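You operate a simulated robot arm through the tools that you are given. There is no shell and no other tool.

You are at the controls of a simulated two-armed robot. One attempt, no reset.

JOB
Prime the water pump, then run it till the line gauge reads green.
Fine: open the bleed valve, press the primer till the sight glass is full, shut the valve before you switch on; switch off at the end. Where these are worked on the way, their far stop is far enough and under half their travel is too little: bleed valve.

It is judged by the outcome, as a careful person would: the job done as asked, and still so three seconds after it is handed in. It fails if anything else is knocked over, pushed out of place, dropped, spilled or broken.

ROBOT AND FRAMES
Two 7-joint arms with fingered hands on one trunk that stands fixed in place. Base frame: the origin is at the foot of the trunk, x ahead of it, y to its left, z up. Readings come in m, rad, newtons and seconds.
The left shoulder is at [0.042, 0.163, 1.061], the right one opposite. Each reaches about 1.215 m from its shoulder. Payload 4 kg a hand.
Tool frame (each hand has its own): the origin (TCP) lies between the finger pads and is the grasp point; the fingertips stand 0.036 m ahead of it; z points along the fingers, y is the line along which they close. The gripper opens to 0.124 m; its body begins 0.042 m behind the TCP. The gripper is a hand of 4 fingers: y runs from the thumb to the fingers, the wrist lies at [-0.015, -0.099, -0.189] in the tool frame, and closing takes about 1.5 s.
Orientation is told as [roll, pitch, yaw] about the base's x, y, z axes, in that order, counted from this pose: with the fingers straight down and the wrist toward the robot, the tool's x, y and z point along [0, 1, 0], [1, 0, 0] and [0, 0, -1] of the base frame.

CONTROLS
- The arms move only by the tool send_rows. It takes "left_deltas", "right_deltas" or both (then of equal length, played together; a hand with none holds still); each is one flat list of numbers, 6 for each row, row after row: the shift along the tool's x, y, z in m, then the turn, a rotation vector about the tool's x, y, z in degrees. In form: [dx, dy, dz, wx, wy, wz, dx, dy, dz, wx, wy, wz, ...]. A call has 1 to 20 rows; each row shifts and turns the commanded pose from where the row before left it, along the tool's axes as they then stand. "left_fingers" and "right_fingers" are, for a hand that has rows, the closure, from 0 (fully open) to 1 (shut), set as the call begins (left out, the last holds). A row lasts 0.2 s, in which the tool goes at most 0.05 m and 0.15 rad; a call with a longer step from one row to the next is refused whole, and so is a gripper value outside its range. Where a pose cannot be reached the arm comes as near as it can. A force on the tool above 90 N (or 10 N above the force at the start of the call, whichever is more), or a blocked arm, ends the call early, and 0.2 s more pass. The fingers move at their own pace (about 0.045 m/s each) and stop on an object; they squeeze with about 22 N. The grip force told is the motor's: it shows also when the fingers shut on nothing. Time passes only in rows, and 0.2 s behind the last, so rows that do not move let the fingers close. The reply holds the time, the measured pose of the TCP, the force on the tool along the base axes, the opening and the grip force, in the units named above and with some noise, with the torque about the TCP (base axes, N m) and any sound that the robot's microphone picked up, and new pictures: "pictures" is both (left out), scene, wrist or none (wrist: the cameras of the hands that moved).
- Cameras (640 x 400 px; columns grow to the right, rows downward): "scene" is now at [0.135, 0.0605, 1.3156]; the picture's right is [0.63, -0.77, -0.10], its down [-0.29, -0.12, -0.95] and it looks along [0.72, 0.63, -0.30] (base axes); focal length 214 px, centre (320, 200). "left" rides on the left gripper at [-0.075, -0.086, -0.123] in its tool frame; the picture's right is [-0.70, -0.34, 0.63], its down [0.64, -0.68, 0.35] and it looks along [0.32, 0.65, 0.69] (tool axes); focal length 275 px, centre (320, 200). "right" rides on the right gripper at [0.075, -0.086, -0.123] in its tool frame; the picture's right is [-0.70, 0.34, -0.63], its down [-0.64, -0.68, 0.35] and it looks along [-0.32, 0.65, 0.69] (tool axes); focal length 275 px, centre (320, 200). There is no depth. A picture from a camera that has moved, and an enlarged one, comes with that camera's place and axes in the base frame and with its lens.
- lift_body(by): moves the trunk up (or, below 0, down) by that many m; the arms and the scene camera ride with it, the base frame stays. It gives what a move gives, with no picture.
- finger_targets(index, middle, ring, thumb_bend, thumb_turn, hand): sets how far each is bent, from 0 (flat) to 1 (curled in); at 0.3 the hand is open as for a grip, at 0.7 the pads meet at the TCP. One left out holds its place. A second passes; each finger stops where it meets its share of the squeeze, and holds until it gets a number again. A gripper value or a shape takes the hand back. It gives what a move gives, with no picture; readings hold the bend of each and the force on the fingers (four entries, about 0 where the hand has none), thumb and palm. thumb_turn goes from beside the hand (0) to across from the fingers (1), as for a grip.
- set_grasp(shape, hand): the hand has 4 fingers and takes this shape, open, in about a second: jaw (thumb against the fingers, like two jaws); tri (thumb and two fingers); tip (a fingertip pinch); poke (one finger out to press); point (the index stretched); flat (the hand flat); cup (the hand cupped); fist (a fist). The gripper value then closes the fingers along that shape, each until it touches; the sizes above hold for jaw. It gives what a move gives, with no picture.
- turn_head(pan, tilt): turns the head with the scene camera to pan (to the left, within 1.501 rad either way) and tilt (down, from -0.506 to 1.204), counted from straight ahead of the robot (the tilt from the chest, where the trunk bows). It gives what a move gives, and a new picture of the scene camera.
- zoom(camera, box): a new picture of the part [left, top, right, bottom] of that camera's present view, enlarged. The clock stands still meanwhile.
- job_done(): hands the job in; it is judged then, once.

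Nothing tells you positions but the pictures and the camera data. Unless the task says otherwise, let go and move clear before handing in.

The tools are called by a JSON object that holds its "api" and its "payload". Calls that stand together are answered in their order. send_rows: Moves the arms, as the interface text tells. Its arguments: {"type":"object","properties":{"left_deltas":{"type":"array"},"left_fingers":{"type":"number"},"right_deltas":{"type":"array"},"right_fingers":{"type":"number"},"pictures":{"type":"string","enum":["both","scene","wrist","none"]}},"required":[]} The other tools are called the same way: lift_body (by) moves the trunk up or down; set_grasp (shape, hand) gives the hand a shape; finger_targets (index, middle, ring, thumb_bend, thumb_turn, hand) moves the fingers one by one; turn_head (pan, tilt) turns the head that bears the scene camera; zoom (camera, box) takes an enlarged picture of a part of a camera's view; job_done () hands the job in.

At the start:

```text
t: 0.0
left_position: [0.4476, 0.5635, 1.4335]
left_orientation: [0.001, 0.0, 0.0]
left_force: [-0.2, -0.1, -0.5]
left_ft_torque: [0.02, -0.02, 0.01]
left_width: 0.1239
left_gripper_force: 0.0
left_shape: jaw
left_bend: [0.3, 0.3, 0.3, 0.3, 0.98]
left_finger forces: [0.0, 0.1, 0.1, 0.0, 0.1, 0.1]
right_position: [0.6296, 0.0541, 1.4195]
right_orientation: [0.0, 0.001, -0.001]
right_force: [-0.9, 1.3, 0.5]
right_ft_torque: [0.01, -0.03, 0.04]
right_width: 0.1236
right_gripper_force: 0.0
right_shape: jaw
right_bend: [0.3, 0.3, 0.3, 0.3, 0.98]
right_finger forces: [0.0, 0.0, 0.1, 0.0, 0.0, 0.0]
trunk travel left (down, up): [-0.225, 0.253]
head pan, tilt (commanded): [0.693, 0.187]
```

scene: 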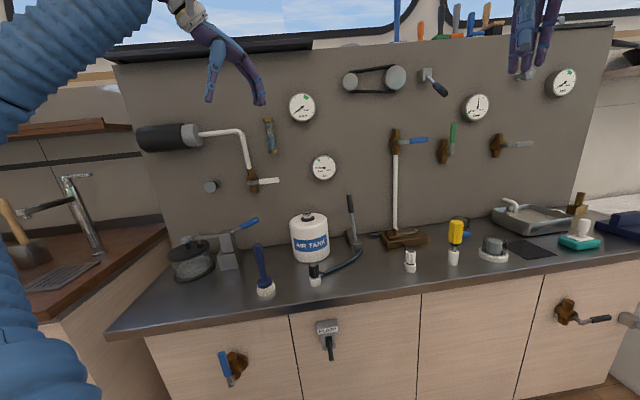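
right: 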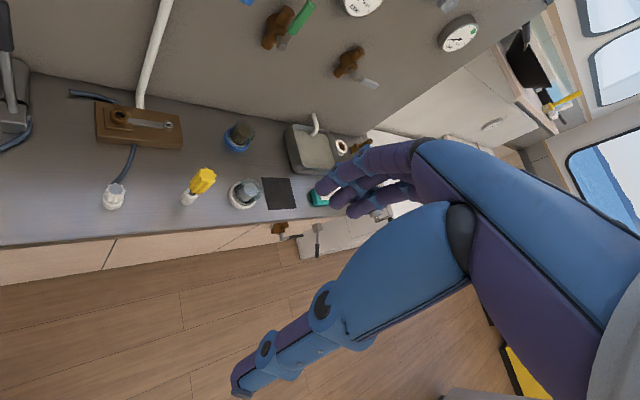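
left: 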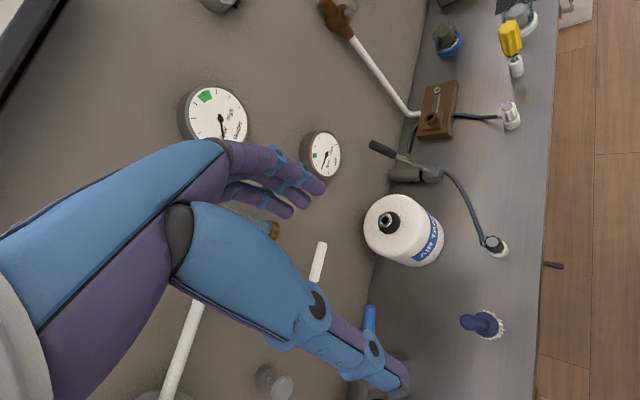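

I see a workbench with a panel of gauges, valves, a pump-like cylinder on the left of the panel, and many controls. I will look closer at the parts before moving anything.

{"api": "zoom", "payload": {"camera": "scene", "box": [120, 80, 360, 230]}}

{"api": "zoom", "payload": {"camera": "scene", "box": [330, 50, 570, 200]}}

{"api": "zoom", "payload": {"camera": "scene", "box": [150, 190, 390, 340]}}

{"api": "zoom", "payload": {"camera": "scene", "box": [370, 170, 640, 340]}}

{"api": "zoom", "payload": {"camera": "scene", "box": [180, 280, 420, 400]}}

```text
2.67 times, centred on (240, 155) of scene
camera zoom: at [0.135, 0.0605, 1.3156], right [0.63, -0.77, -0.1], down [-0.29, -0.12, -0.95], along [0.72, 0.63, -0.3], focal length 572 px, centre (533, 320)
```

zoom: 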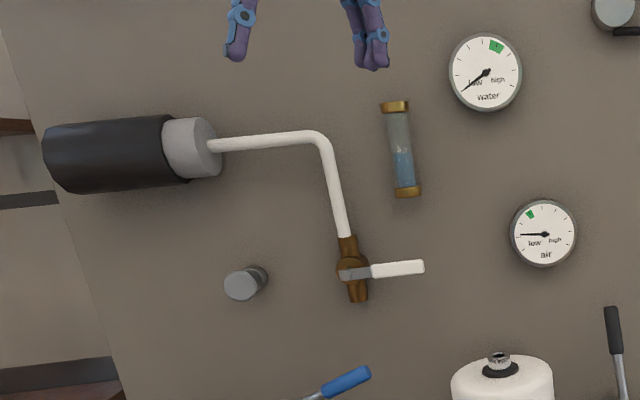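

```text
2.67 times, centred on (450, 125) of scene
camera zoom: at [0.135, 0.0605, 1.3156], right [0.63, -0.77, -0.1], down [-0.29, -0.12, -0.95], along [0.72, 0.63, -0.3], focal length 572 px, centre (-27, 400)
```

zoom: 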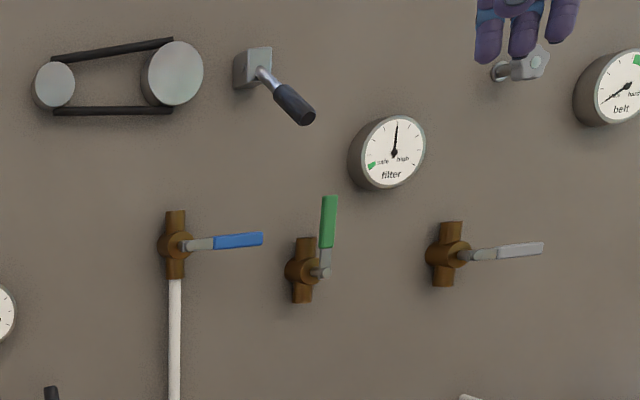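

```text
2.67 times, centred on (270, 265) of scene
camera zoom: at [0.135, 0.0605, 1.3156], right [0.63, -0.77, -0.1], down [-0.29, -0.12, -0.95], along [0.72, 0.63, -0.3], focal length 572 px, centre (453, 27)
```

zoom: 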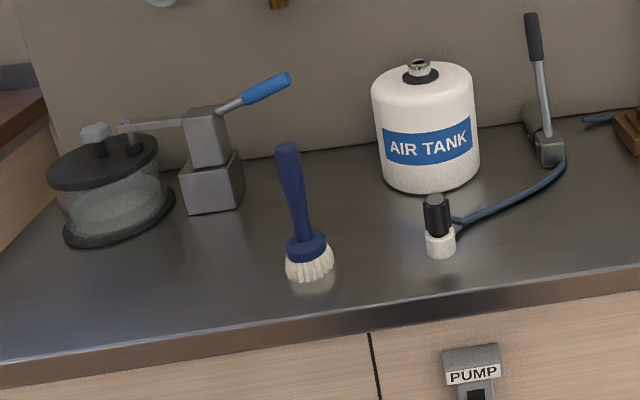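

```text
2.35 times, centred on (505, 255) of scene
camera zoom: at [0.135, 0.0605, 1.3156], right [0.63, -0.77, -0.1], down [-0.29, -0.12, -0.95], along [0.72, 0.63, -0.3], focal length 505 px, centre (-115, 71)
```

zoom: 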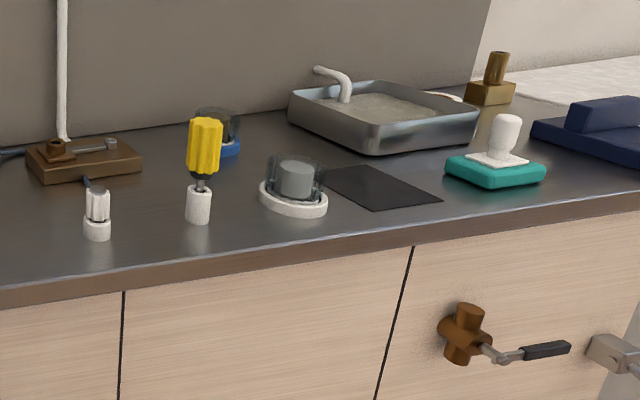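

```text
2.67 times, centred on (300, 340) of scene
camera zoom: at [0.135, 0.0605, 1.3156], right [0.63, -0.77, -0.1], down [-0.29, -0.12, -0.95], along [0.72, 0.63, -0.3], focal length 572 px, centre (373, -173)
```

zoom: 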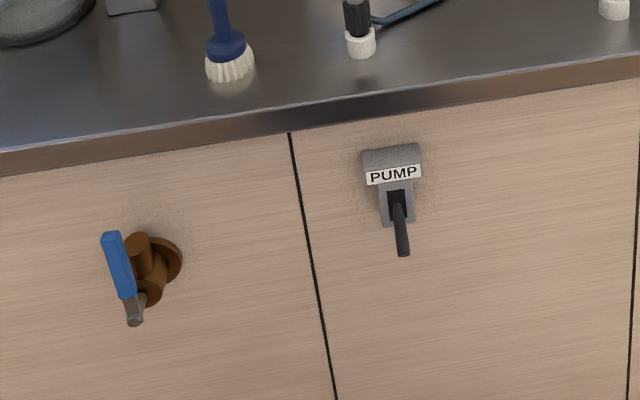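

The water gauge, sight glass, pump motor with a white-handled valve, a round grey button and the PUMP switch all sit on the left part of the panel/cabinet. I'll turn the head to see the rest and look for anything labelled.

{"api": "turn_head", "payload": {"pan": 0.95, "tilt": 0.35}}

{"api": "zoom", "payload": {"camera": "scene", "box": [180, 0, 500, 200]}}

{"api": "zoom", "payload": {"camera": "scene", "box": [220, 140, 540, 340]}}

{"api": "zoom", "payload": {"camera": "left", "box": [160, 60, 480, 260]}}

```text
t: 0.8
left_position: [0.4482, 0.5645, 1.4344]
left_orientation: [0.001, 0.0, 0.001]
left_force: [-0.7, 0.2, -0.1]
left_ft_torque: [0.0, 0.01, 0.04]
left_width: 0.1235
left_gripper_force: 0.0
left_shape: jaw
left_bend: [0.3, 0.3, 0.3, 0.3, 0.98]
left_finger forces: [0.1, 0.0, 0.0, 0.0, 0.0, 0.0]
right_position: [0.63, 0.0555, 1.4189]
right_orientation: [-0.001, 0.0, 0.001]
right_force: [0.6, 0.2, 0.0]
right_ft_torque: [0.0, 0.01, -0.01]
right_width: 0.1234
right_gripper_force: 0.0
right_shape: jaw
right_bend: [0.3, 0.3, 0.3, 0.3, 0.98]
right_finger forces: [0.0, 0.0, 0.1, 0.1, 0.1, 0.0]
trunk travel left (down, up): [-0.225, 0.253]
head pan, tilt (commanded): [0.949, 0.351]
camera scene: at [0.1155, 0.0767, 1.3032], right [0.8, -0.58, -0.12], down [-0.34, -0.28, -0.9], along [0.49, 0.76, -0.42], focal length 214 px, centre (320, 200)
```

scene: 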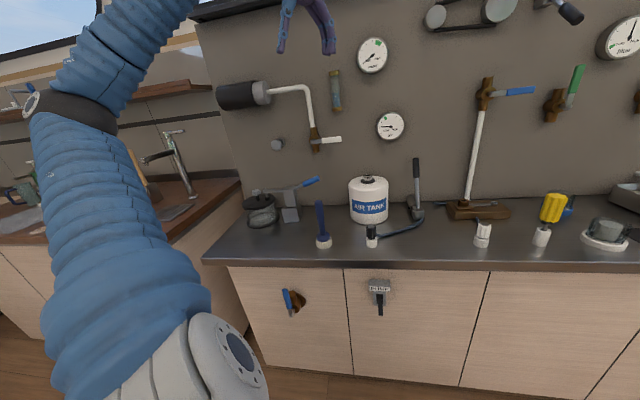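

```text
2.00 times, centred on (340, 100) of scene
camera zoom: at [0.1155, 0.0767, 1.3032], right [0.8, -0.58, -0.12], down [-0.34, -0.28, -0.9], along [0.49, 0.76, -0.42], focal length 429 px, centre (280, 400)
```

zoom: 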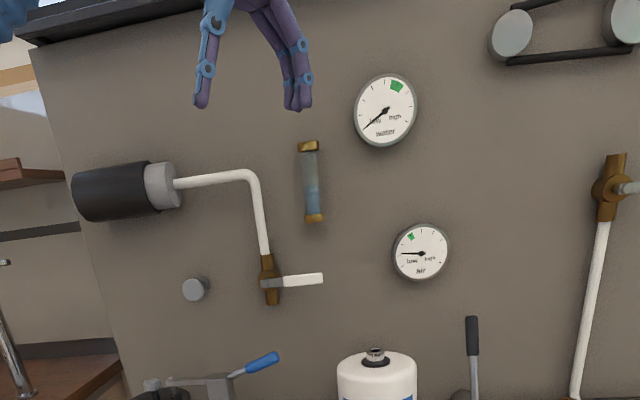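

```text
2.00 times, centred on (380, 240) of scene
camera zoom: at [0.1155, 0.0767, 1.3032], right [0.8, -0.58, -0.12], down [-0.34, -0.28, -0.9], along [0.49, 0.76, -0.42], focal length 429 px, centre (200, 120)
```

zoom: 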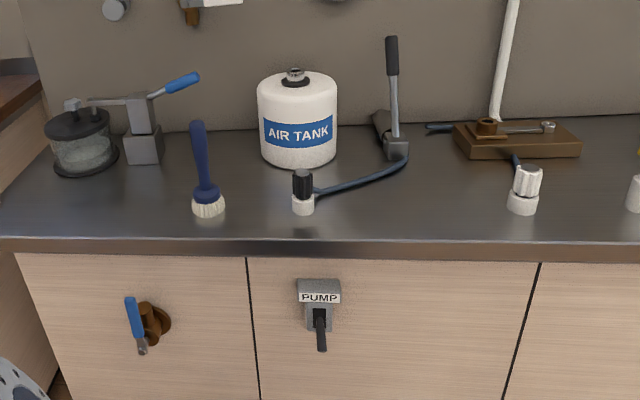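

```text
2.00 times, centred on (320, 160) of left
camera zoom: at [0.3616, 0.4888, 1.5568], right [-0.34, -0.7, -0.63], down [-0.68, 0.64, -0.35], along [0.65, 0.32, -0.69], focal length 551 px, centre (320, 280)
```

zoom: 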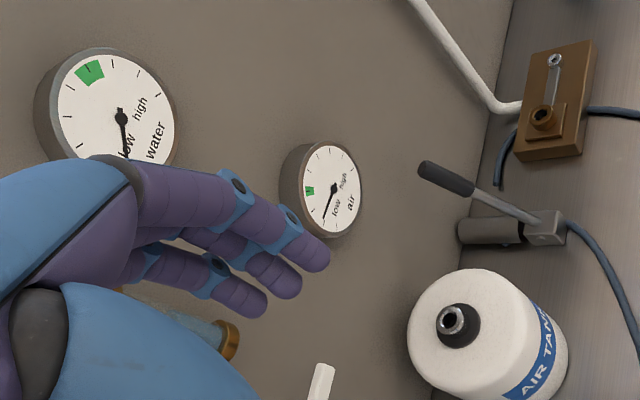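

The bench/panel looks turned about 45° (panel faces the robot's front-left), with the pump, white bleed lever, primer button and sight glass within the left arm's reach. I'll shape the left hand for poking and see where its finger tip sits.

{"api": "set_grasp", "payload": {"shape": "poke", "hand": "left"}}

{"api": "turn_head", "payload": {"pan": 0.85, "tilt": -0.05}}

{"api": "send_rows", "payload": {"left_deltas": [0, 0, 0, 0, 0, 0], "pictures": "both"}}

```text
t: 1.7
left_position: [0.4483, 0.5638, 1.4338]
left_orientation: [0.001, 0.001, 0.001]
left_force: [-0.5, -0.3, 0.1]
left_ft_torque: [-0.01, 0.01, -0.02]
left_width: 0.0
left_gripper_force: 0.0
left_shape: poke
left_bend: [0.7, 0.7, 0.99, 0.0, 1.0]
left_finger forces: [0.0, 0.0, 0.1, 0.0, 0.0, 0.0]
right_position: [0.6299, 0.0541, 1.4202]
right_orientation: [0.001, 0.001, 0.0]
right_force: [0.0, 0.5, -0.1]
right_ft_torque: [0.02, 0.02, 0.01]
right_width: 0.1235
right_gripper_force: 0.1
right_shape: jaw
right_bend: [0.3, 0.3, 0.3, 0.3, 0.98]
right_finger forces: [0.0, 0.0, 0.1, 0.1, 0.1, 0.0]
trunk travel left (down, up): [-0.225, 0.253]
head pan, tilt (commanded): [0.949, 0.351]
```

```text
t: 2.5
left_position: [0.4485, 0.5651, 1.4346]
left_orientation: [0.0, 0.001, -0.001]
left_force: [0.4, -0.5, 0.2]
left_ft_torque: [0.03, -0.04, 0.02]
left_width: 0.0001
left_gripper_force: 0.0
left_shape: poke
left_bend: [0.7, 0.7, 0.99, 0.0, 1.0]
left_finger forces: [0.1, 0.0, 0.0, 0.0, 0.1, 0.0]
right_position: [0.6286, 0.055, 1.4195]
right_orientation: [0.0, -0.001, 0.001]
right_force: [0.1, 0.3, 0.0]
right_ft_torque: [0.01, 0.03, 0.04]
right_width: 0.1235
right_gripper_force: 0.0
right_shape: jaw
right_bend: [0.3, 0.3, 0.3, 0.3, 0.98]
right_finger forces: [0.1, 0.1, 0.0, 0.0, 0.0, 0.0]
trunk travel left (down, up): [-0.225, 0.253]
head pan, tilt (commanded): [0.85, -0.051]
camera scene: at [0.1253, 0.0677, 1.339], right [0.74, -0.66, -0.12], down [-0.12, 0.04, -0.99], along [0.66, 0.75, -0.05], focal length 214 px, centre (320, 200)
```

scene: 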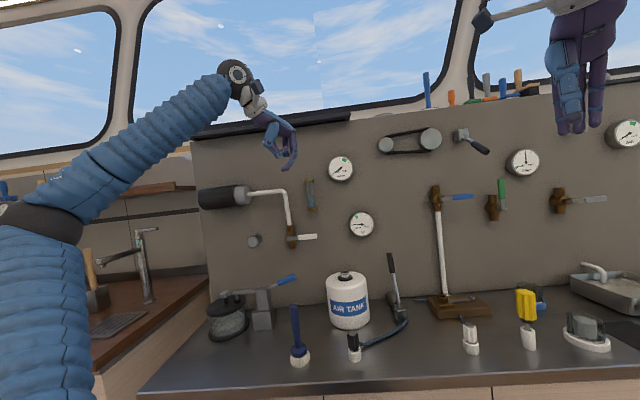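

```text
t: 2.9
left_position: [0.4479, 0.5644, 1.4344]
left_orientation: [0.0, 0.0, -0.003]
left_force: [0.4, -0.2, 0.2]
left_ft_torque: [0.0, 0.02, -0.02]
left_width: 0.0
left_gripper_force: 0.0
left_shape: poke
left_bend: [0.7, 0.7, 0.99, 0.0, 1.0]
left_finger forces: [0.0, 0.0, 0.1, 0.0, 0.0, 0.0]
right_position: [0.6292, 0.0547, 1.4194]
right_orientation: [0.0, -0.002, 0.001]
right_force: [-0.7, 0.2, 0.2]
right_ft_torque: [-0.01, 0.02, 0.01]
right_width: 0.1238
right_gripper_force: 0.1
right_shape: jaw
right_bend: [0.3, 0.3, 0.3, 0.3, 0.98]
right_finger forces: [0.1, 0.0, 0.0, 0.0, 0.0, 0.0]
trunk travel left (down, up): [-0.225, 0.253]
head pan, tilt (commanded): [0.85, -0.051]
camera scene: at [0.1253, 0.0677, 1.3391], right [0.74, -0.66, -0.12], down [-0.12, 0.04, -0.99], along [0.66, 0.75, -0.05], focal length 214 px, centre (320, 200)
camera left: at [0.3615, 0.4889, 1.5568], right [-0.34, -0.7, -0.63], down [-0.68, 0.64, -0.35], along [0.65, 0.32, -0.69], focal length 275 px, centre (320, 200)
```

scene: 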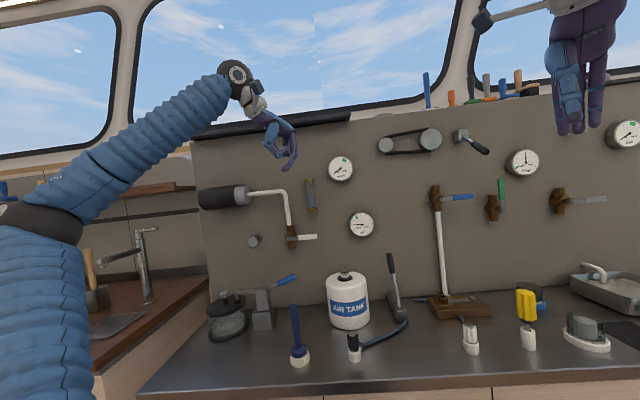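
left: 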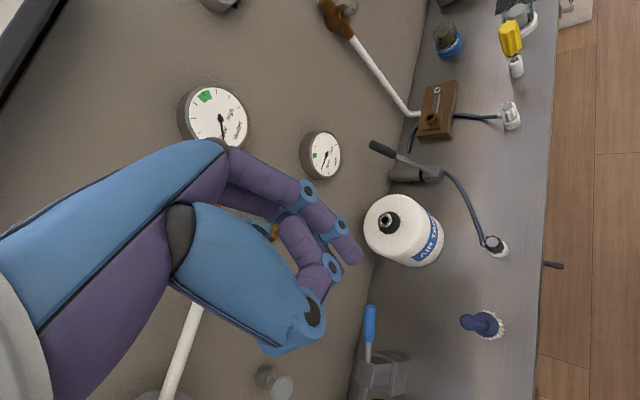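

{"api": "zoom", "payload": {"camera": "left", "box": [160, 120, 400, 370]}}

{"api": "zoom", "payload": {"camera": "scene", "box": [190, 50, 350, 200]}}

{"api": "zoom", "payload": {"camera": "scene", "box": [190, 150, 350, 260]}}

```text
1.60 times, centred on (280, 245) of left
camera zoom: at [0.3615, 0.4889, 1.5568], right [-0.34, -0.7, -0.63], down [-0.68, 0.64, -0.35], along [0.65, 0.32, -0.69], focal length 440 px, centre (384, 128)
```

zoom: 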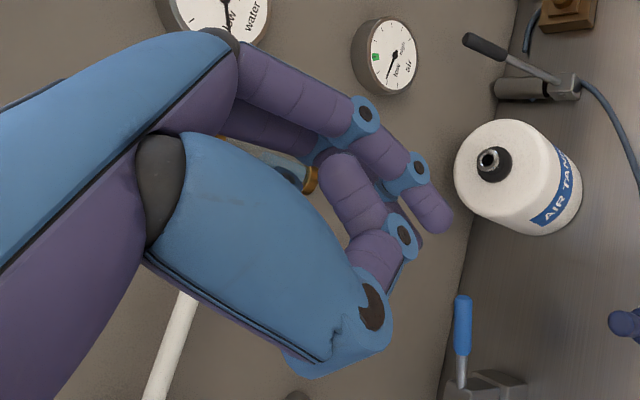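

```text
2.67 times, centred on (270, 125) of scene
camera zoom: at [0.1253, 0.0677, 1.3391], right [0.74, -0.66, -0.12], down [-0.12, 0.04, -0.99], along [0.66, 0.75, -0.05], focal length 572 px, centre (453, 400)
```

zoom: 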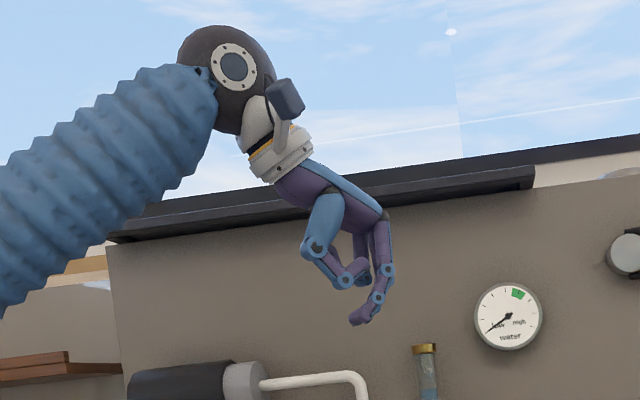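

```text
3.64 times, centred on (270, 205) of scene
camera zoom: at [0.1253, 0.0677, 1.3391], right [0.74, -0.66, -0.12], down [-0.12, 0.04, -0.99], along [0.66, 0.75, -0.05], focal length 780 px, centre (502, 182)
```

zoom: 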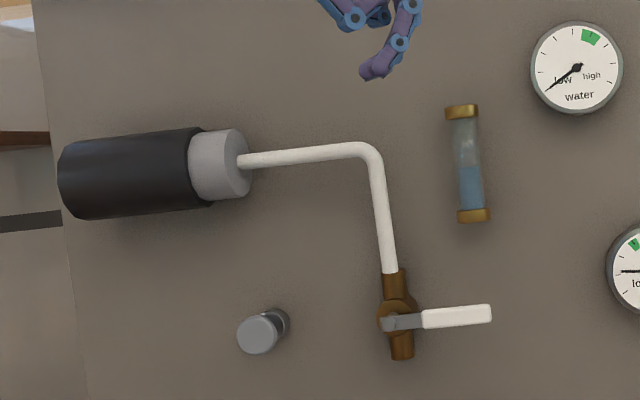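

The left view shows the poke fingertip about 4.5 cm ahead of the TCP; the bleed lever (white) sticks out to the right of its pivot near bench coordinates n≈0.95, z≈1.16. I'll back the left hand off a little and turn it so the fingers point forward-down toward the panel.

{"api": "send_rows", "payload": {"left_deltas": [-0.035, -0.035, 0, 0, 0, 0, -0.035, -0.035, 0, 0, 0, 0, 0, 0, 0, 0, 0, -7.5, 0, 0, 0, 0, 0, -7.5, 0, 0, 0, 0, 0, -7.5, 0, 0, 0, 0, 0, -7.5, 0, 0, 0, 0, 0, -7.5, 0, 0, 0, 0, 0, -7.5, 0, 0, 0, -7.5, 0, 0, 0, 0, 0, -7.5, 0, 0, 0, 0, 0, -7.5, 0, 0, 0, 0, 0, -7.5, 0, 0, 0, 0, 0, -7.5, 0, 0, 0, 0, 0, -7.5, 0, 0, 0, 0, 0, -7.5, 0, 0], "pictures": "both"}}

```text
t: 6.1
left_position: [0.378, 0.4936, 1.4341]
left_orientation: [0.0, -0.917, 0.787]
left_force: [-0.4, 0.1, 0.3]
left_ft_torque: [0.0, 0.0, 0.02]
left_width: 0.0003
left_gripper_force: 0.0
left_shape: poke
left_bend: [0.7, 0.7, 0.99, 0.0, 1.0]
left_finger forces: [0.1, 0.1, 0.0, 0.0, 0.0, 0.0]
right_position: [0.6301, 0.0554, 1.4192]
right_orientation: [0.001, -0.002, 0.0]
right_force: [-0.2, 0.0, 0.3]
right_ft_torque: [-0.01, -0.03, -0.02]
right_width: 0.1237
right_gripper_force: 0.1
right_shape: jaw
right_bend: [0.3, 0.3, 0.3, 0.3, 0.98]
right_finger forces: [0.1, 0.0, 0.2, 0.0, 0.1, 0.1]
trunk travel left (down, up): [-0.225, 0.253]
head pan, tilt (commanded): [0.85, -0.051]
camera scene: at [0.1254, 0.068, 1.339], right [0.74, -0.66, -0.11], down [-0.12, 0.04, -0.99], along [0.66, 0.75, -0.05], focal length 214 px, centre (320, 200)
camera left: at [0.324, 0.3347, 1.4404], right [0.7, -0.28, -0.65], down [-0.55, 0.36, -0.75], along [0.44, 0.89, 0.1], focal length 275 px, centre (320, 200)
```

scene: 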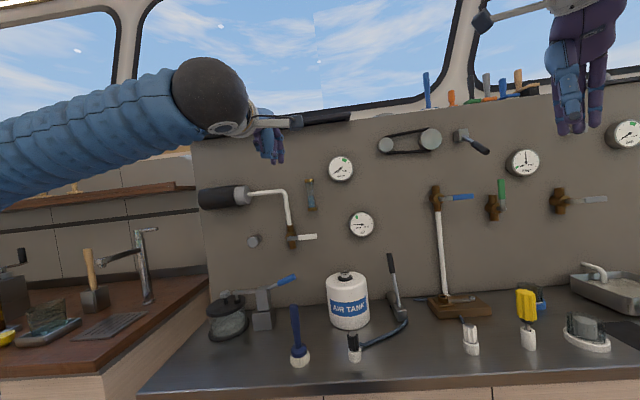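
left: 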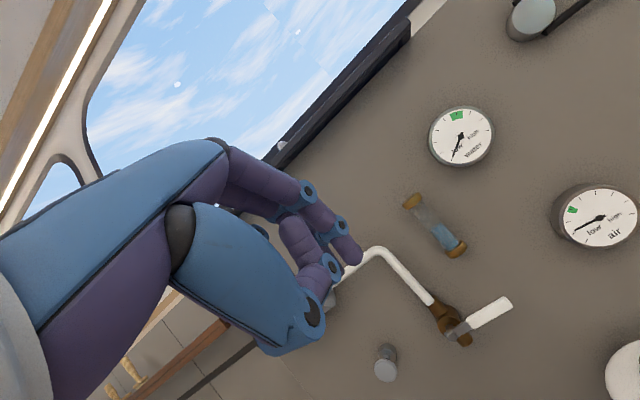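

The hand is now pointing forward-down at the panel. By triangulation: bleed lever pivot ≈ (n 0.945, r −0.145, z 1.165), lever tip r ≈ −0.04; primer button face ≈ (n 0.98, r −0.304, z 1.16). I'll bring the fingertip to a point in front of and just below the lever.

{"api": "send_rows", "payload": {"left_deltas": [-0.0013, -0.0111, 0.0385, 0, 0, 0, -0.0013, -0.0111, 0.0385, 0, 0, 0, -0.0013, -0.0111, 0.0385, 0, 0, 0, -0.0013, -0.0111, 0.0385, 0, 0, 0, -0.0013, -0.0111, 0.0385, 0, 0, 0, -0.0013, -0.0111, 0.0385, 0, 0, 0, -0.0013, -0.0111, 0.0385, 0, 0, 0, -0.0013, -0.0111, 0.0385, 0, 0, 0, -0.0013, -0.0111, 0.0385, 0, 0, 0], "pictures": "both"}}

```text
t: 8.1
left_position: [0.5393, 0.6404, 1.1397]
left_orientation: [0.0, -0.916, 0.786]
left_force: [0.1, 0.2, 0.3]
left_ft_torque: [0.01, -0.03, 0.01]
left_width: 0.0
left_gripper_force: 0.1
left_shape: poke
left_bend: [0.7, 0.7, 0.99, 0.0, 1.0]
left_finger forces: [0.1, 0.0, 0.1, 0.1, 0.1, 0.0]
right_position: [0.6303, 0.0556, 1.4181]
right_orientation: [0.0, 0.0, -0.001]
right_force: [-0.6, 0.6, -0.7]
right_ft_torque: [-0.08, 0.02, -0.02]
right_width: 0.1235
right_gripper_force: 0.1
right_shape: jaw
right_bend: [0.3, 0.3, 0.3, 0.3, 0.98]
right_finger forces: [0.1, 0.1, 0.0, 0.0, 0.0, 0.0]
trunk travel left (down, up): [-0.225, 0.253]
head pan, tilt (commanded): [0.85, -0.051]
camera scene: at [0.1261, 0.0684, 1.3388], right [0.74, -0.66, -0.12], down [-0.12, 0.04, -0.99], along [0.66, 0.75, -0.05], focal length 214 px, centre (320, 200)
camera left: at [0.4867, 0.4813, 1.1467], right [0.7, -0.28, -0.65], down [-0.56, 0.36, -0.75], along [0.44, 0.89, 0.09], focal length 275 px, centre (320, 200)
```

scene: 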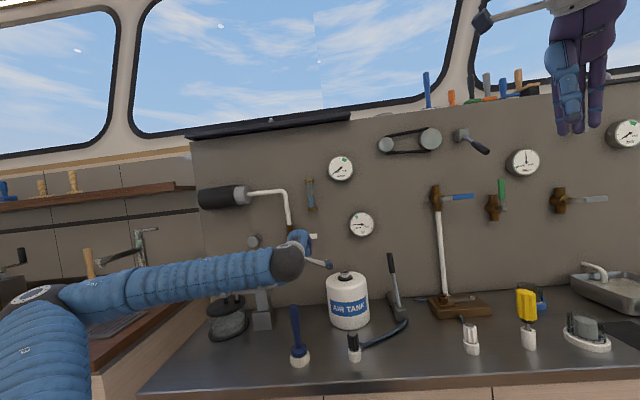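
left: 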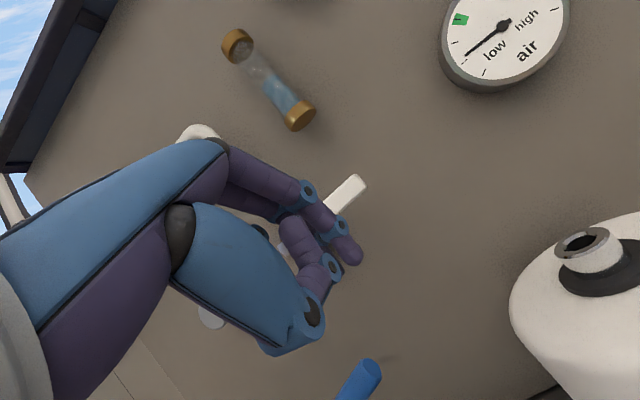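

{"api": "zoom", "payload": {"camera": "left", "box": [200, 120, 440, 340]}}

{"api": "zoom", "payload": {"camera": "scene", "box": [230, 160, 390, 300]}}

```text
1.82 times, centred on (320, 230) of left
camera zoom: at [0.4867, 0.4813, 1.1467], right [0.7, -0.28, -0.65], down [-0.56, 0.36, -0.75], along [0.44, 0.89, 0.09], focal length 500 px, centre (320, 146)
```

zoom: 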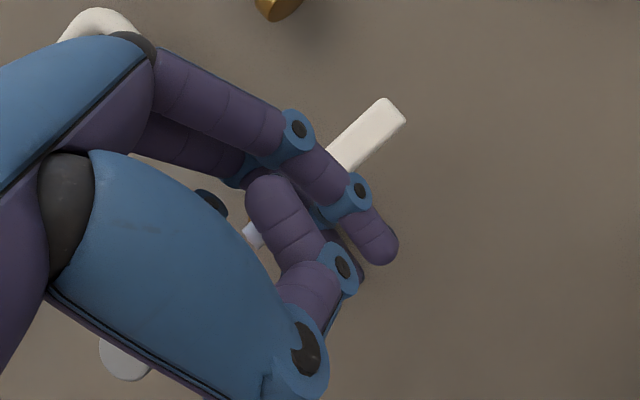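

```text
2.86 times, centred on (310, 230) of scene
camera zoom: at [0.1261, 0.0684, 1.3388], right [0.74, -0.66, -0.12], down [-0.12, 0.04, -0.99], along [0.66, 0.75, -0.05], focal length 613 px, centre (349, 114)
```

zoom: 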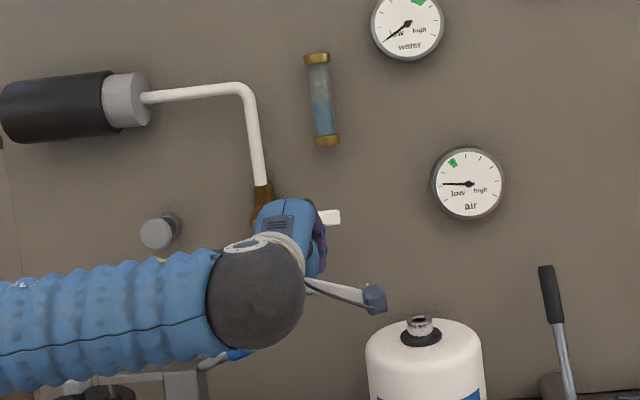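

The fingertip is in front of and slightly below the white lever. I'll drop 2 cm, then slide 9 cm forward so the finger sits under the lever.

{"api": "send_rows", "payload": {"left_deltas": [0, -0.0159, 0.0122, 0, 0, 0, 0, 0.0183, 0.0238, 0, 0, 0, 0, 0.0183, 0.0238, 0, 0, 0, 0, 0.0183, 0.0238, 0, 0, 0], "pictures": "both"}}

{"api": "zoom", "payload": {"camera": "left", "box": [200, 80, 440, 340]}}

```text
t: 9.1
left_position: [0.6039, 0.7005, 1.1208]
left_orientation: [0.0, -0.917, 0.785]
left_force: [-1.6, -3.2, -1.7]
left_ft_torque: [0.05, -0.02, -0.05]
left_width: 0.0
left_gripper_force: 0.1
left_shape: poke
left_bend: [0.7, 0.7, 0.99, 0.0, 1.0]
left_finger forces: [0.0, 4.5, 0.0, 0.1, 0.1, 0.1]
right_position: [0.6295, 0.0559, 1.4176]
right_orientation: [0.0, 0.001, 0.0]
right_force: [-0.9, 0.7, -0.5]
right_ft_torque: [0.02, -0.03, -0.01]
right_width: 0.1235
right_gripper_force: 0.0
right_shape: jaw
right_bend: [0.3, 0.3, 0.3, 0.3, 0.98]
right_finger forces: [0.0, 0.0, 0.0, 0.1, 0.0, 0.1]
trunk travel left (down, up): [-0.225, 0.253]
head pan, tilt (commanded): [0.85, -0.051]
camera scene: at [0.125, 0.0674, 1.3391], right [0.74, -0.66, -0.12], down [-0.12, 0.04, -0.99], along [0.66, 0.75, -0.05], focal length 214 px, centre (320, 200)
camera left: at [0.5501, 0.5418, 1.1291], right [0.7, -0.28, -0.65], down [-0.56, 0.36, -0.75], along [0.44, 0.89, 0.09], focal length 275 px, centre (320, 200)
```

scene: 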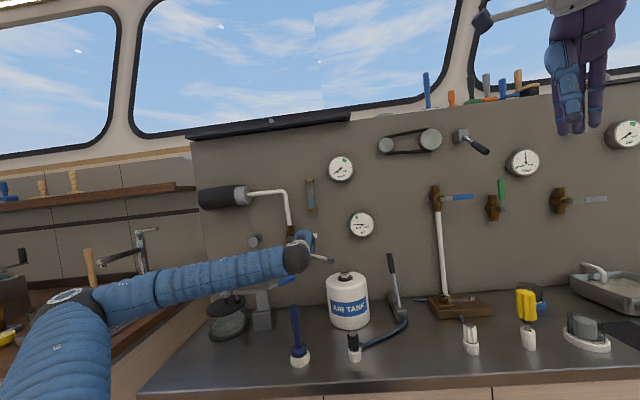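
left: 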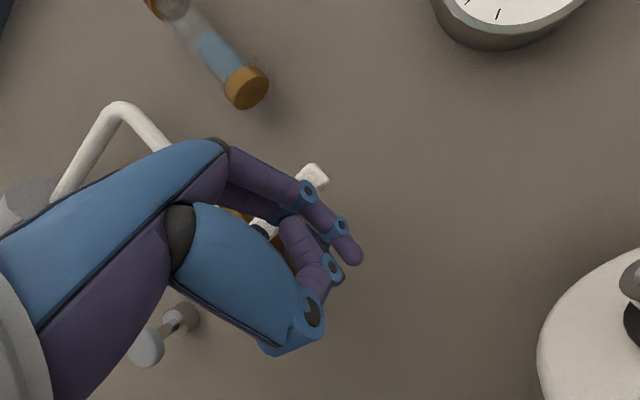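

```text
1.54 times, centred on (320, 210) of left
camera zoom: at [0.5501, 0.5418, 1.1291], right [0.7, -0.28, -0.65], down [-0.56, 0.36, -0.75], along [0.44, 0.89, 0.09], focal length 424 px, centre (320, 185)
```

zoom: 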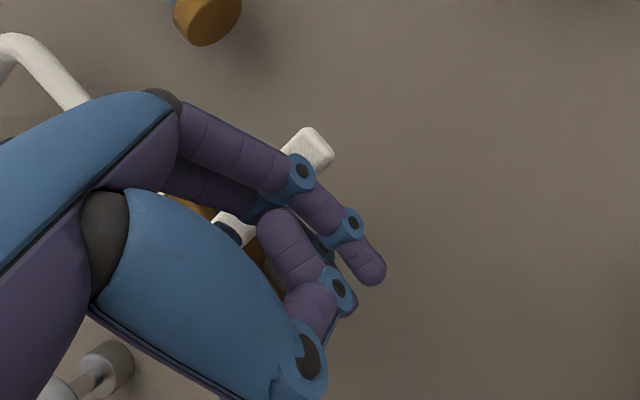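

The middle finger now feels about 4.5 N – it is touching the lever from below/front. I'll press upward in small steps and watch whether the lever swings.

{"api": "send_rows", "payload": {"left_deltas": [0, 0.0119, -0.0091, 0, 0, 0, 0, 0.0119, -0.0091, 0, 0, 0], "pictures": "wrist"}}

{"api": "zoom", "payload": {"camera": "left", "box": [200, 80, 440, 340]}}

{"api": "zoom", "payload": {"camera": "scene", "box": [230, 160, 390, 300]}}

```text
t: 9.7
left_position: [0.6019, 0.7005, 1.1562]
left_orientation: [0.001, -0.916, 0.785]
left_force: [-2.8, -1.2, -0.1]
left_ft_torque: [0.0, -0.02, 0.0]
left_width: 0.0
left_gripper_force: 0.2
left_shape: poke
left_bend: [0.7, 0.7, 0.99, 0.0, 1.0]
left_finger forces: [0.0, 2.6, 0.0, 0.0, 0.1, 0.0]
right_position: [0.6299, 0.0541, 1.4196]
right_orientation: [0.001, 0.0, 0.001]
right_force: [-0.1, -0.5, 0.3]
right_ft_torque: [-0.03, 0.0, 0.01]
right_width: 0.1235
right_gripper_force: 0.0
right_shape: jaw
right_bend: [0.3, 0.3, 0.3, 0.3, 0.98]
right_finger forces: [0.0, 0.0, 0.0, 0.0, 0.0, 0.1]
trunk travel left (down, up): [-0.225, 0.253]
head pan, tilt (commanded): [0.85, -0.051]
camera left: at [0.549, 0.5412, 1.1616], right [0.7, -0.28, -0.65], down [-0.56, 0.36, -0.75], along [0.44, 0.89, 0.09], focal length 275 px, centre (320, 200)
```

left: 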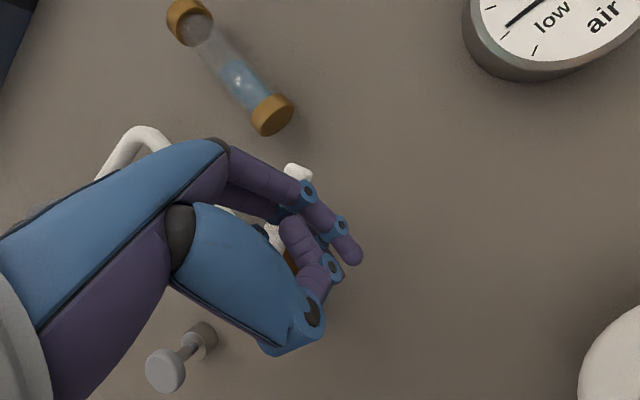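

```text
1.54 times, centred on (320, 210) of left
camera zoom: at [0.549, 0.5412, 1.1616], right [0.7, -0.28, -0.65], down [-0.56, 0.36, -0.75], along [0.44, 0.89, 0.09], focal length 424 px, centre (320, 185)
```

zoom: 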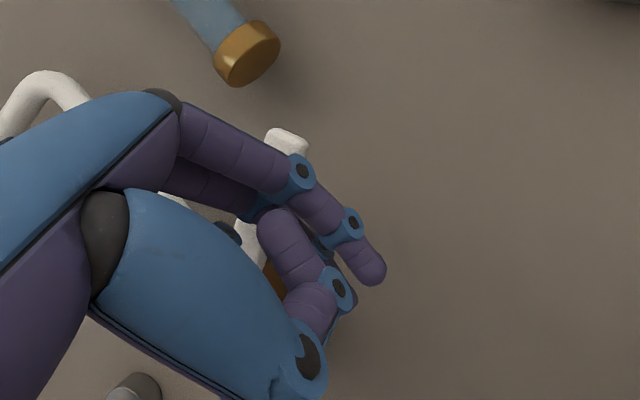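

```text
2.86 times, centred on (310, 230) of scene
camera zoom: at [0.1252, 0.0676, 1.3391], right [0.74, -0.66, -0.11], down [-0.12, 0.04, -0.99], along [0.66, 0.75, -0.05], focal length 613 px, centre (349, 114)
```

zoom: 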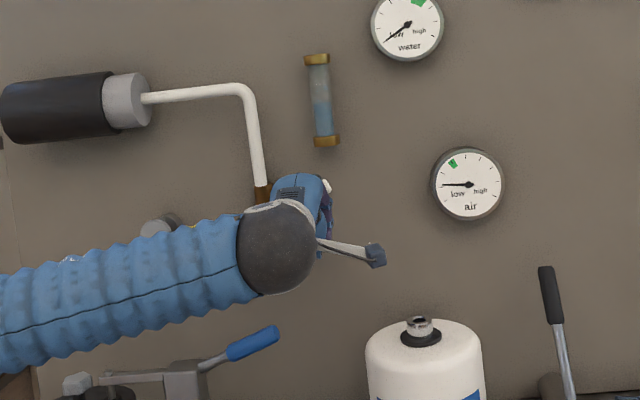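

The lever is swinging up (about 25° now), so up is the opening direction. I'll follow the arc around the pivot toward vertical.

{"api": "send_rows", "payload": {"left_deltas": [0.0009, 0.0173, -0.0133, 0, 0, 0, 0.006, 0.0151, -0.0116, 0, 0, 0, 0.0107, 0.0132, -0.0102, 0, 0, 0, 0.0146, 0.0105, -0.0081, 0, 0, 0], "pictures": "wrist"}}

{"api": "zoom", "payload": {"camera": "left", "box": [160, 80, 400, 300]}}

{"api": "zoom", "payload": {"camera": "scene", "box": [230, 160, 390, 300]}}

```text
t: 10.7
left_position: [0.5777, 0.7236, 1.2254]
left_orientation: [-0.001, -0.915, 0.785]
left_force: [0.1, -0.7, -0.3]
left_ft_torque: [0.07, -0.02, 0.01]
left_width: 0.0
left_gripper_force: 0.1
left_shape: poke
left_bend: [0.7, 0.7, 0.99, 0.0, 1.0]
left_finger forces: [0.1, 0.4, 0.0, 0.0, 0.0, 0.0]
right_position: [0.6297, 0.0534, 1.4192]
right_orientation: [-0.001, 0.0, 0.0]
right_force: [0.3, 0.1, -0.5]
right_ft_torque: [0.04, 0.02, -0.02]
right_width: 0.1234
right_gripper_force: 0.0
right_shape: jaw
right_bend: [0.3, 0.3, 0.3, 0.3, 0.98]
right_finger forces: [0.1, 0.1, 0.0, 0.0, 0.0, 0.0]
trunk travel left (down, up): [-0.225, 0.253]
head pan, tilt (commanded): [0.85, -0.051]
camera left: at [0.5251, 0.5635, 1.233], right [0.7, -0.28, -0.65], down [-0.55, 0.36, -0.75], along [0.44, 0.89, 0.09], focal length 275 px, centre (320, 200)
```

left: 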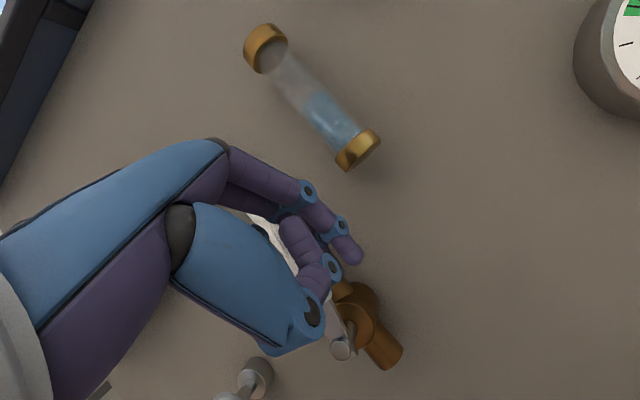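

```text
1.82 times, centred on (280, 190) of left
camera zoom: at [0.5251, 0.5635, 1.233], right [0.7, -0.28, -0.65], down [-0.55, 0.36, -0.75], along [0.44, 0.89, 0.09], focal length 500 px, centre (393, 218)
```

zoom: 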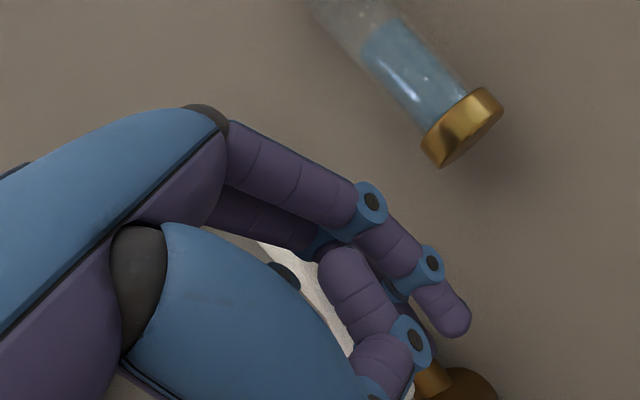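

```text
2.86 times, centred on (310, 230) of scene
camera zoom: at [0.1248, 0.0675, 1.3392], right [0.74, -0.66, -0.11], down [-0.12, 0.04, -0.99], along [0.66, 0.75, -0.05], focal length 613 px, centre (349, 114)
```

zoom: 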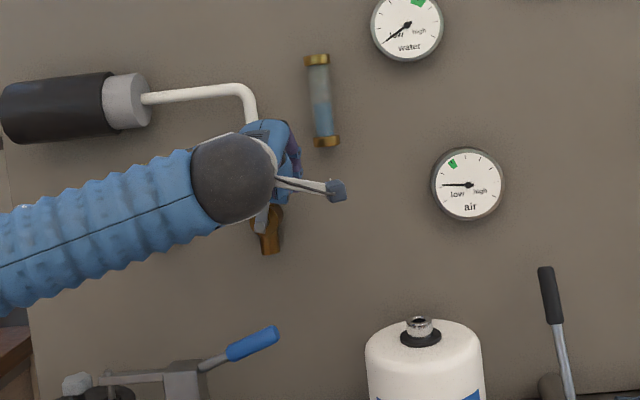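

The lever looks nearly in line with the pipe. I'll push a bit further along the arc until it meets its stop.

{"api": "send_rows", "payload": {"left_deltas": [0.012, 0.004, -0.003, 0, 0, 0, 0.01, 0.0, 0.0, 0, 0, 0], "pictures": "wrist"}}

{"api": "zoom", "payload": {"camera": "left", "box": [160, 160, 440, 400]}}

{"api": "zoom", "payload": {"camera": "scene", "box": [230, 160, 390, 300]}}

```text
t: 11.3
left_position: [0.5617, 0.7389, 1.2299]
left_orientation: [-0.003, -0.916, 0.787]
left_force: [0.1, -0.3, 0.2]
left_ft_torque: [-0.02, 0.01, 0.01]
left_width: 0.0001
left_gripper_force: 0.0
left_shape: poke
left_bend: [0.7, 0.7, 0.99, 0.0, 1.0]
left_finger forces: [0.0, 0.2, 0.0, 0.0, 0.1, 0.0]
right_position: [0.6293, 0.053, 1.4191]
right_orientation: [-0.002, 0.0, 0.0]
right_force: [0.6, 1.4, 0.9]
right_ft_torque: [0.01, 0.04, 0.0]
right_width: 0.1238
right_gripper_force: 0.0
right_shape: jaw
right_bend: [0.3, 0.3, 0.3, 0.3, 0.98]
right_finger forces: [0.0, 0.0, 0.0, 0.0, 0.0, 0.1]
trunk travel left (down, up): [-0.225, 0.253]
head pan, tilt (commanded): [0.85, -0.051]
camera left: at [0.5099, 0.5791, 1.2373], right [0.7, -0.28, -0.65], down [-0.56, 0.36, -0.75], along [0.44, 0.89, 0.09], focal length 275 px, centre (320, 200)
```

left: 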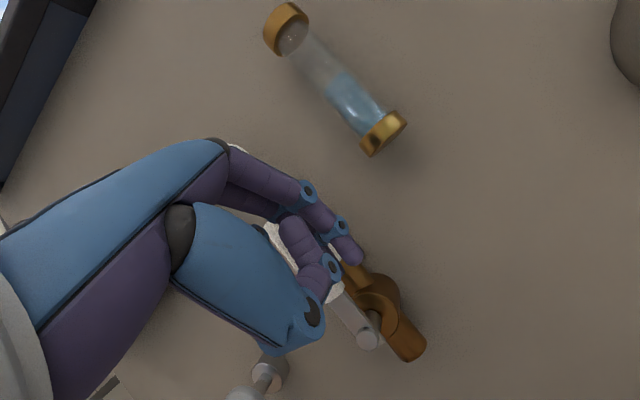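

```text
1.67 times, centred on (300, 280) of left
camera zoom: at [0.5099, 0.5791, 1.2373], right [0.7, -0.28, -0.65], down [-0.56, 0.36, -0.75], along [0.44, 0.89, 0.09], focal length 459 px, centre (353, 67)
```

zoom: 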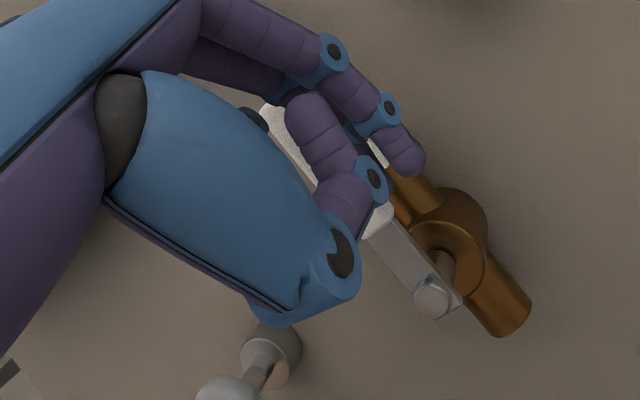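

```text
2.86 times, centred on (310, 230) of scene
camera zoom: at [0.1253, 0.0676, 1.3391], right [0.74, -0.66, -0.12], down [-0.12, 0.04, -0.99], along [0.66, 0.75, -0.05], focal length 613 px, centre (349, 114)
```

zoom: 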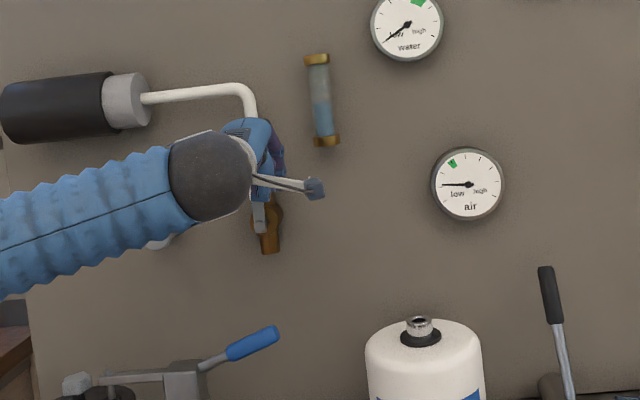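

{"api": "send_rows", "payload": {"left_deltas": [0.01, 0.0, 0.0, 0, 0, 0, 0.006, 0.0, 0.0, 0, 0, 0], "pictures": "wrist"}}

{"api": "zoom", "payload": {"camera": "left", "box": [160, 160, 440, 400]}}

```text
t: 11.9
left_position: [0.558, 0.7405, 1.2277]
left_orientation: [0.004, -0.915, 0.77]
left_force: [35.9, -50.4, -0.7]
left_ft_torque: [-1.05, -0.74, -1.73]
left_width: 0.0
left_gripper_force: 0.0
left_shape: poke
left_bend: [0.7, 0.7, 0.99, 0.0, 1.0]
left_finger forces: [0.0, 60.3, 0.0, 0.1, 0.1, 0.0]
right_position: [0.6337, 0.0498, 1.418]
right_orientation: [0.004, 0.004, 0.002]
right_force: [0.5, 0.5, -0.1]
right_ft_torque: [-0.04, 0.02, -0.03]
right_width: 0.1236
right_gripper_force: 0.0
right_shape: jaw
right_bend: [0.3, 0.3, 0.3, 0.3, 0.98]
right_finger forces: [0.0, 0.0, 0.0, 0.0, 0.0, 0.0]
trunk travel left (down, up): [-0.225, 0.253]
head pan, tilt (commanded): [0.85, -0.051]
camera left: at [0.5021, 0.583, 1.2356], right [0.7, -0.29, -0.66], down [-0.55, 0.36, -0.75], along [0.46, 0.89, 0.09], focal length 275 px, centre (320, 200)
```

left: 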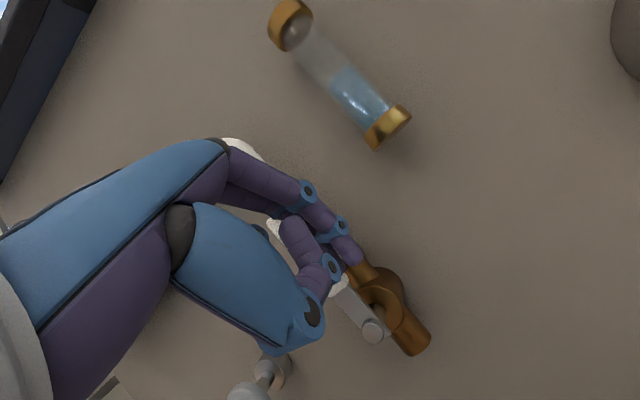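

```text
1.67 times, centred on (300, 280) of left
camera zoom: at [0.5021, 0.583, 1.2356], right [0.7, -0.29, -0.66], down [-0.55, 0.36, -0.75], along [0.46, 0.89, 0.09], focal length 459 px, centre (353, 67)
```

zoom: 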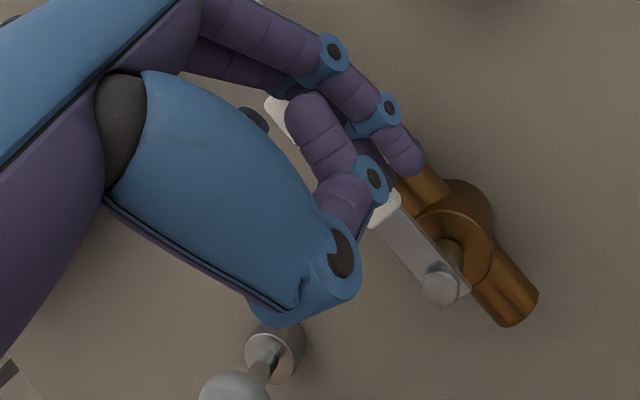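

A firm stop: 60 N felt with the lever vertical (in line with the pipe), so the bleed valve is fully open. I'll ease off to the right, then retreat from the panel.

{"api": "send_rows", "payload": {"left_deltas": [-0.025, 0, 0, 0, 0, 0, 0, -0.0244, -0.0317, 0, 0, 0, 0, -0.0244, -0.0317, 0, 0, 0], "pictures": "both"}}

{"api": "zoom", "payload": {"camera": "left", "box": [160, 120, 480, 400]}}

{"api": "zoom", "payload": {"camera": "scene", "box": [230, 160, 390, 300]}}

```text
t: 12.7
left_position: [0.5128, 0.6801, 1.2304]
left_orientation: [-0.002, -0.915, 0.787]
left_force: [-0.3, 0.3, -0.5]
left_ft_torque: [0.02, -0.08, 0.0]
left_width: 0.0002
left_gripper_force: 0.0
left_shape: poke
left_bend: [0.7, 0.7, 0.99, 0.0, 1.0]
left_finger forces: [0.0, 0.0, 0.0, 0.0, 0.0, 0.0]
right_position: [0.6298, 0.0549, 1.4211]
right_orientation: [0.0, 0.001, -0.003]
right_force: [0.1, -0.2, 0.7]
right_ft_torque: [0.02, 0.02, 0.07]
right_width: 0.1237
right_gripper_force: 0.0
right_shape: jaw
right_bend: [0.3, 0.3, 0.3, 0.3, 0.98]
right_finger forces: [0.1, 0.0, 0.0, 0.0, 0.1, 0.0]
trunk travel left (down, up): [-0.225, 0.253]
head pan, tilt (commanded): [0.85, -0.051]
camera scene: at [0.1251, 0.0681, 1.3391], right [0.74, -0.66, -0.11], down [-0.12, 0.04, -0.99], along [0.66, 0.75, -0.05], focal length 214 px, centre (320, 200)
camera left: at [0.4593, 0.5197, 1.2376], right [0.7, -0.28, -0.65], down [-0.56, 0.35, -0.75], along [0.44, 0.89, 0.09], focal length 275 px, centre (320, 200)
```

scene: 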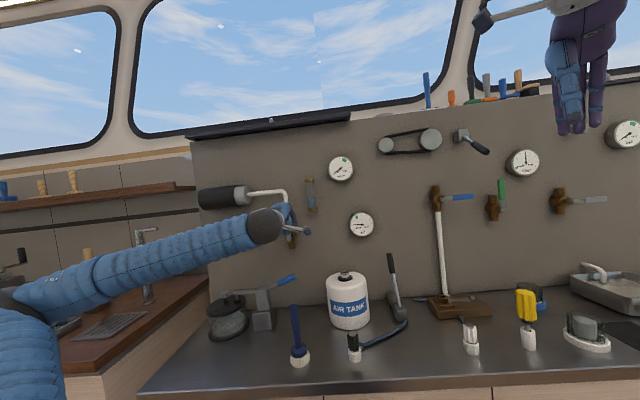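
left: 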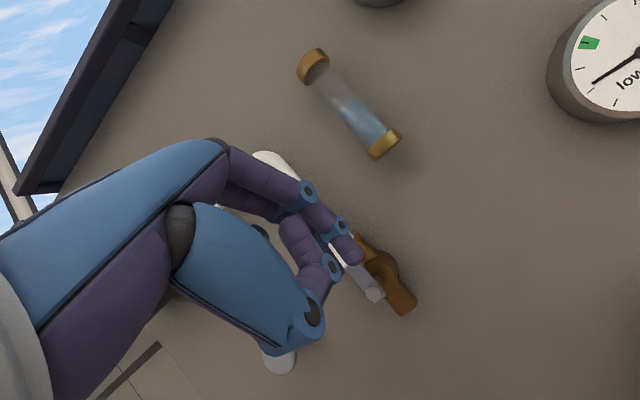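

```text
1.43 times, centred on (320, 260) of left
camera zoom: at [0.4593, 0.5197, 1.2376], right [0.7, -0.28, -0.65], down [-0.56, 0.35, -0.75], along [0.44, 0.89, 0.09], focal length 393 px, centre (320, 114)
```

zoom: 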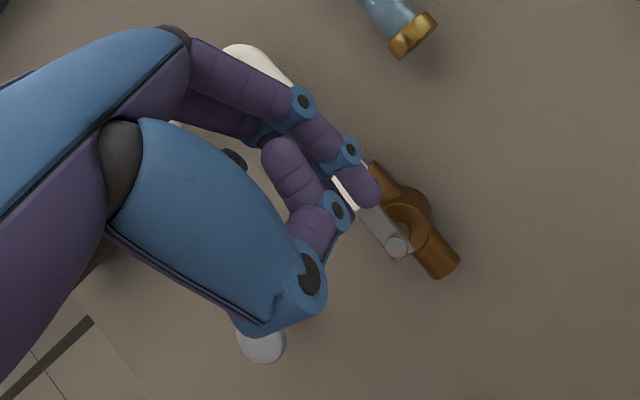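

```text
2.86 times, centred on (310, 230) of scene
camera zoom: at [0.1251, 0.0681, 1.3391], right [0.74, -0.66, -0.11], down [-0.12, 0.04, -0.99], along [0.66, 0.75, -0.05], focal length 613 px, centre (349, 114)
```

zoom: 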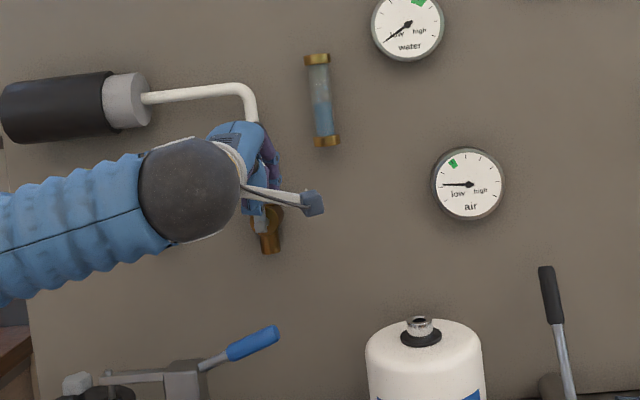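

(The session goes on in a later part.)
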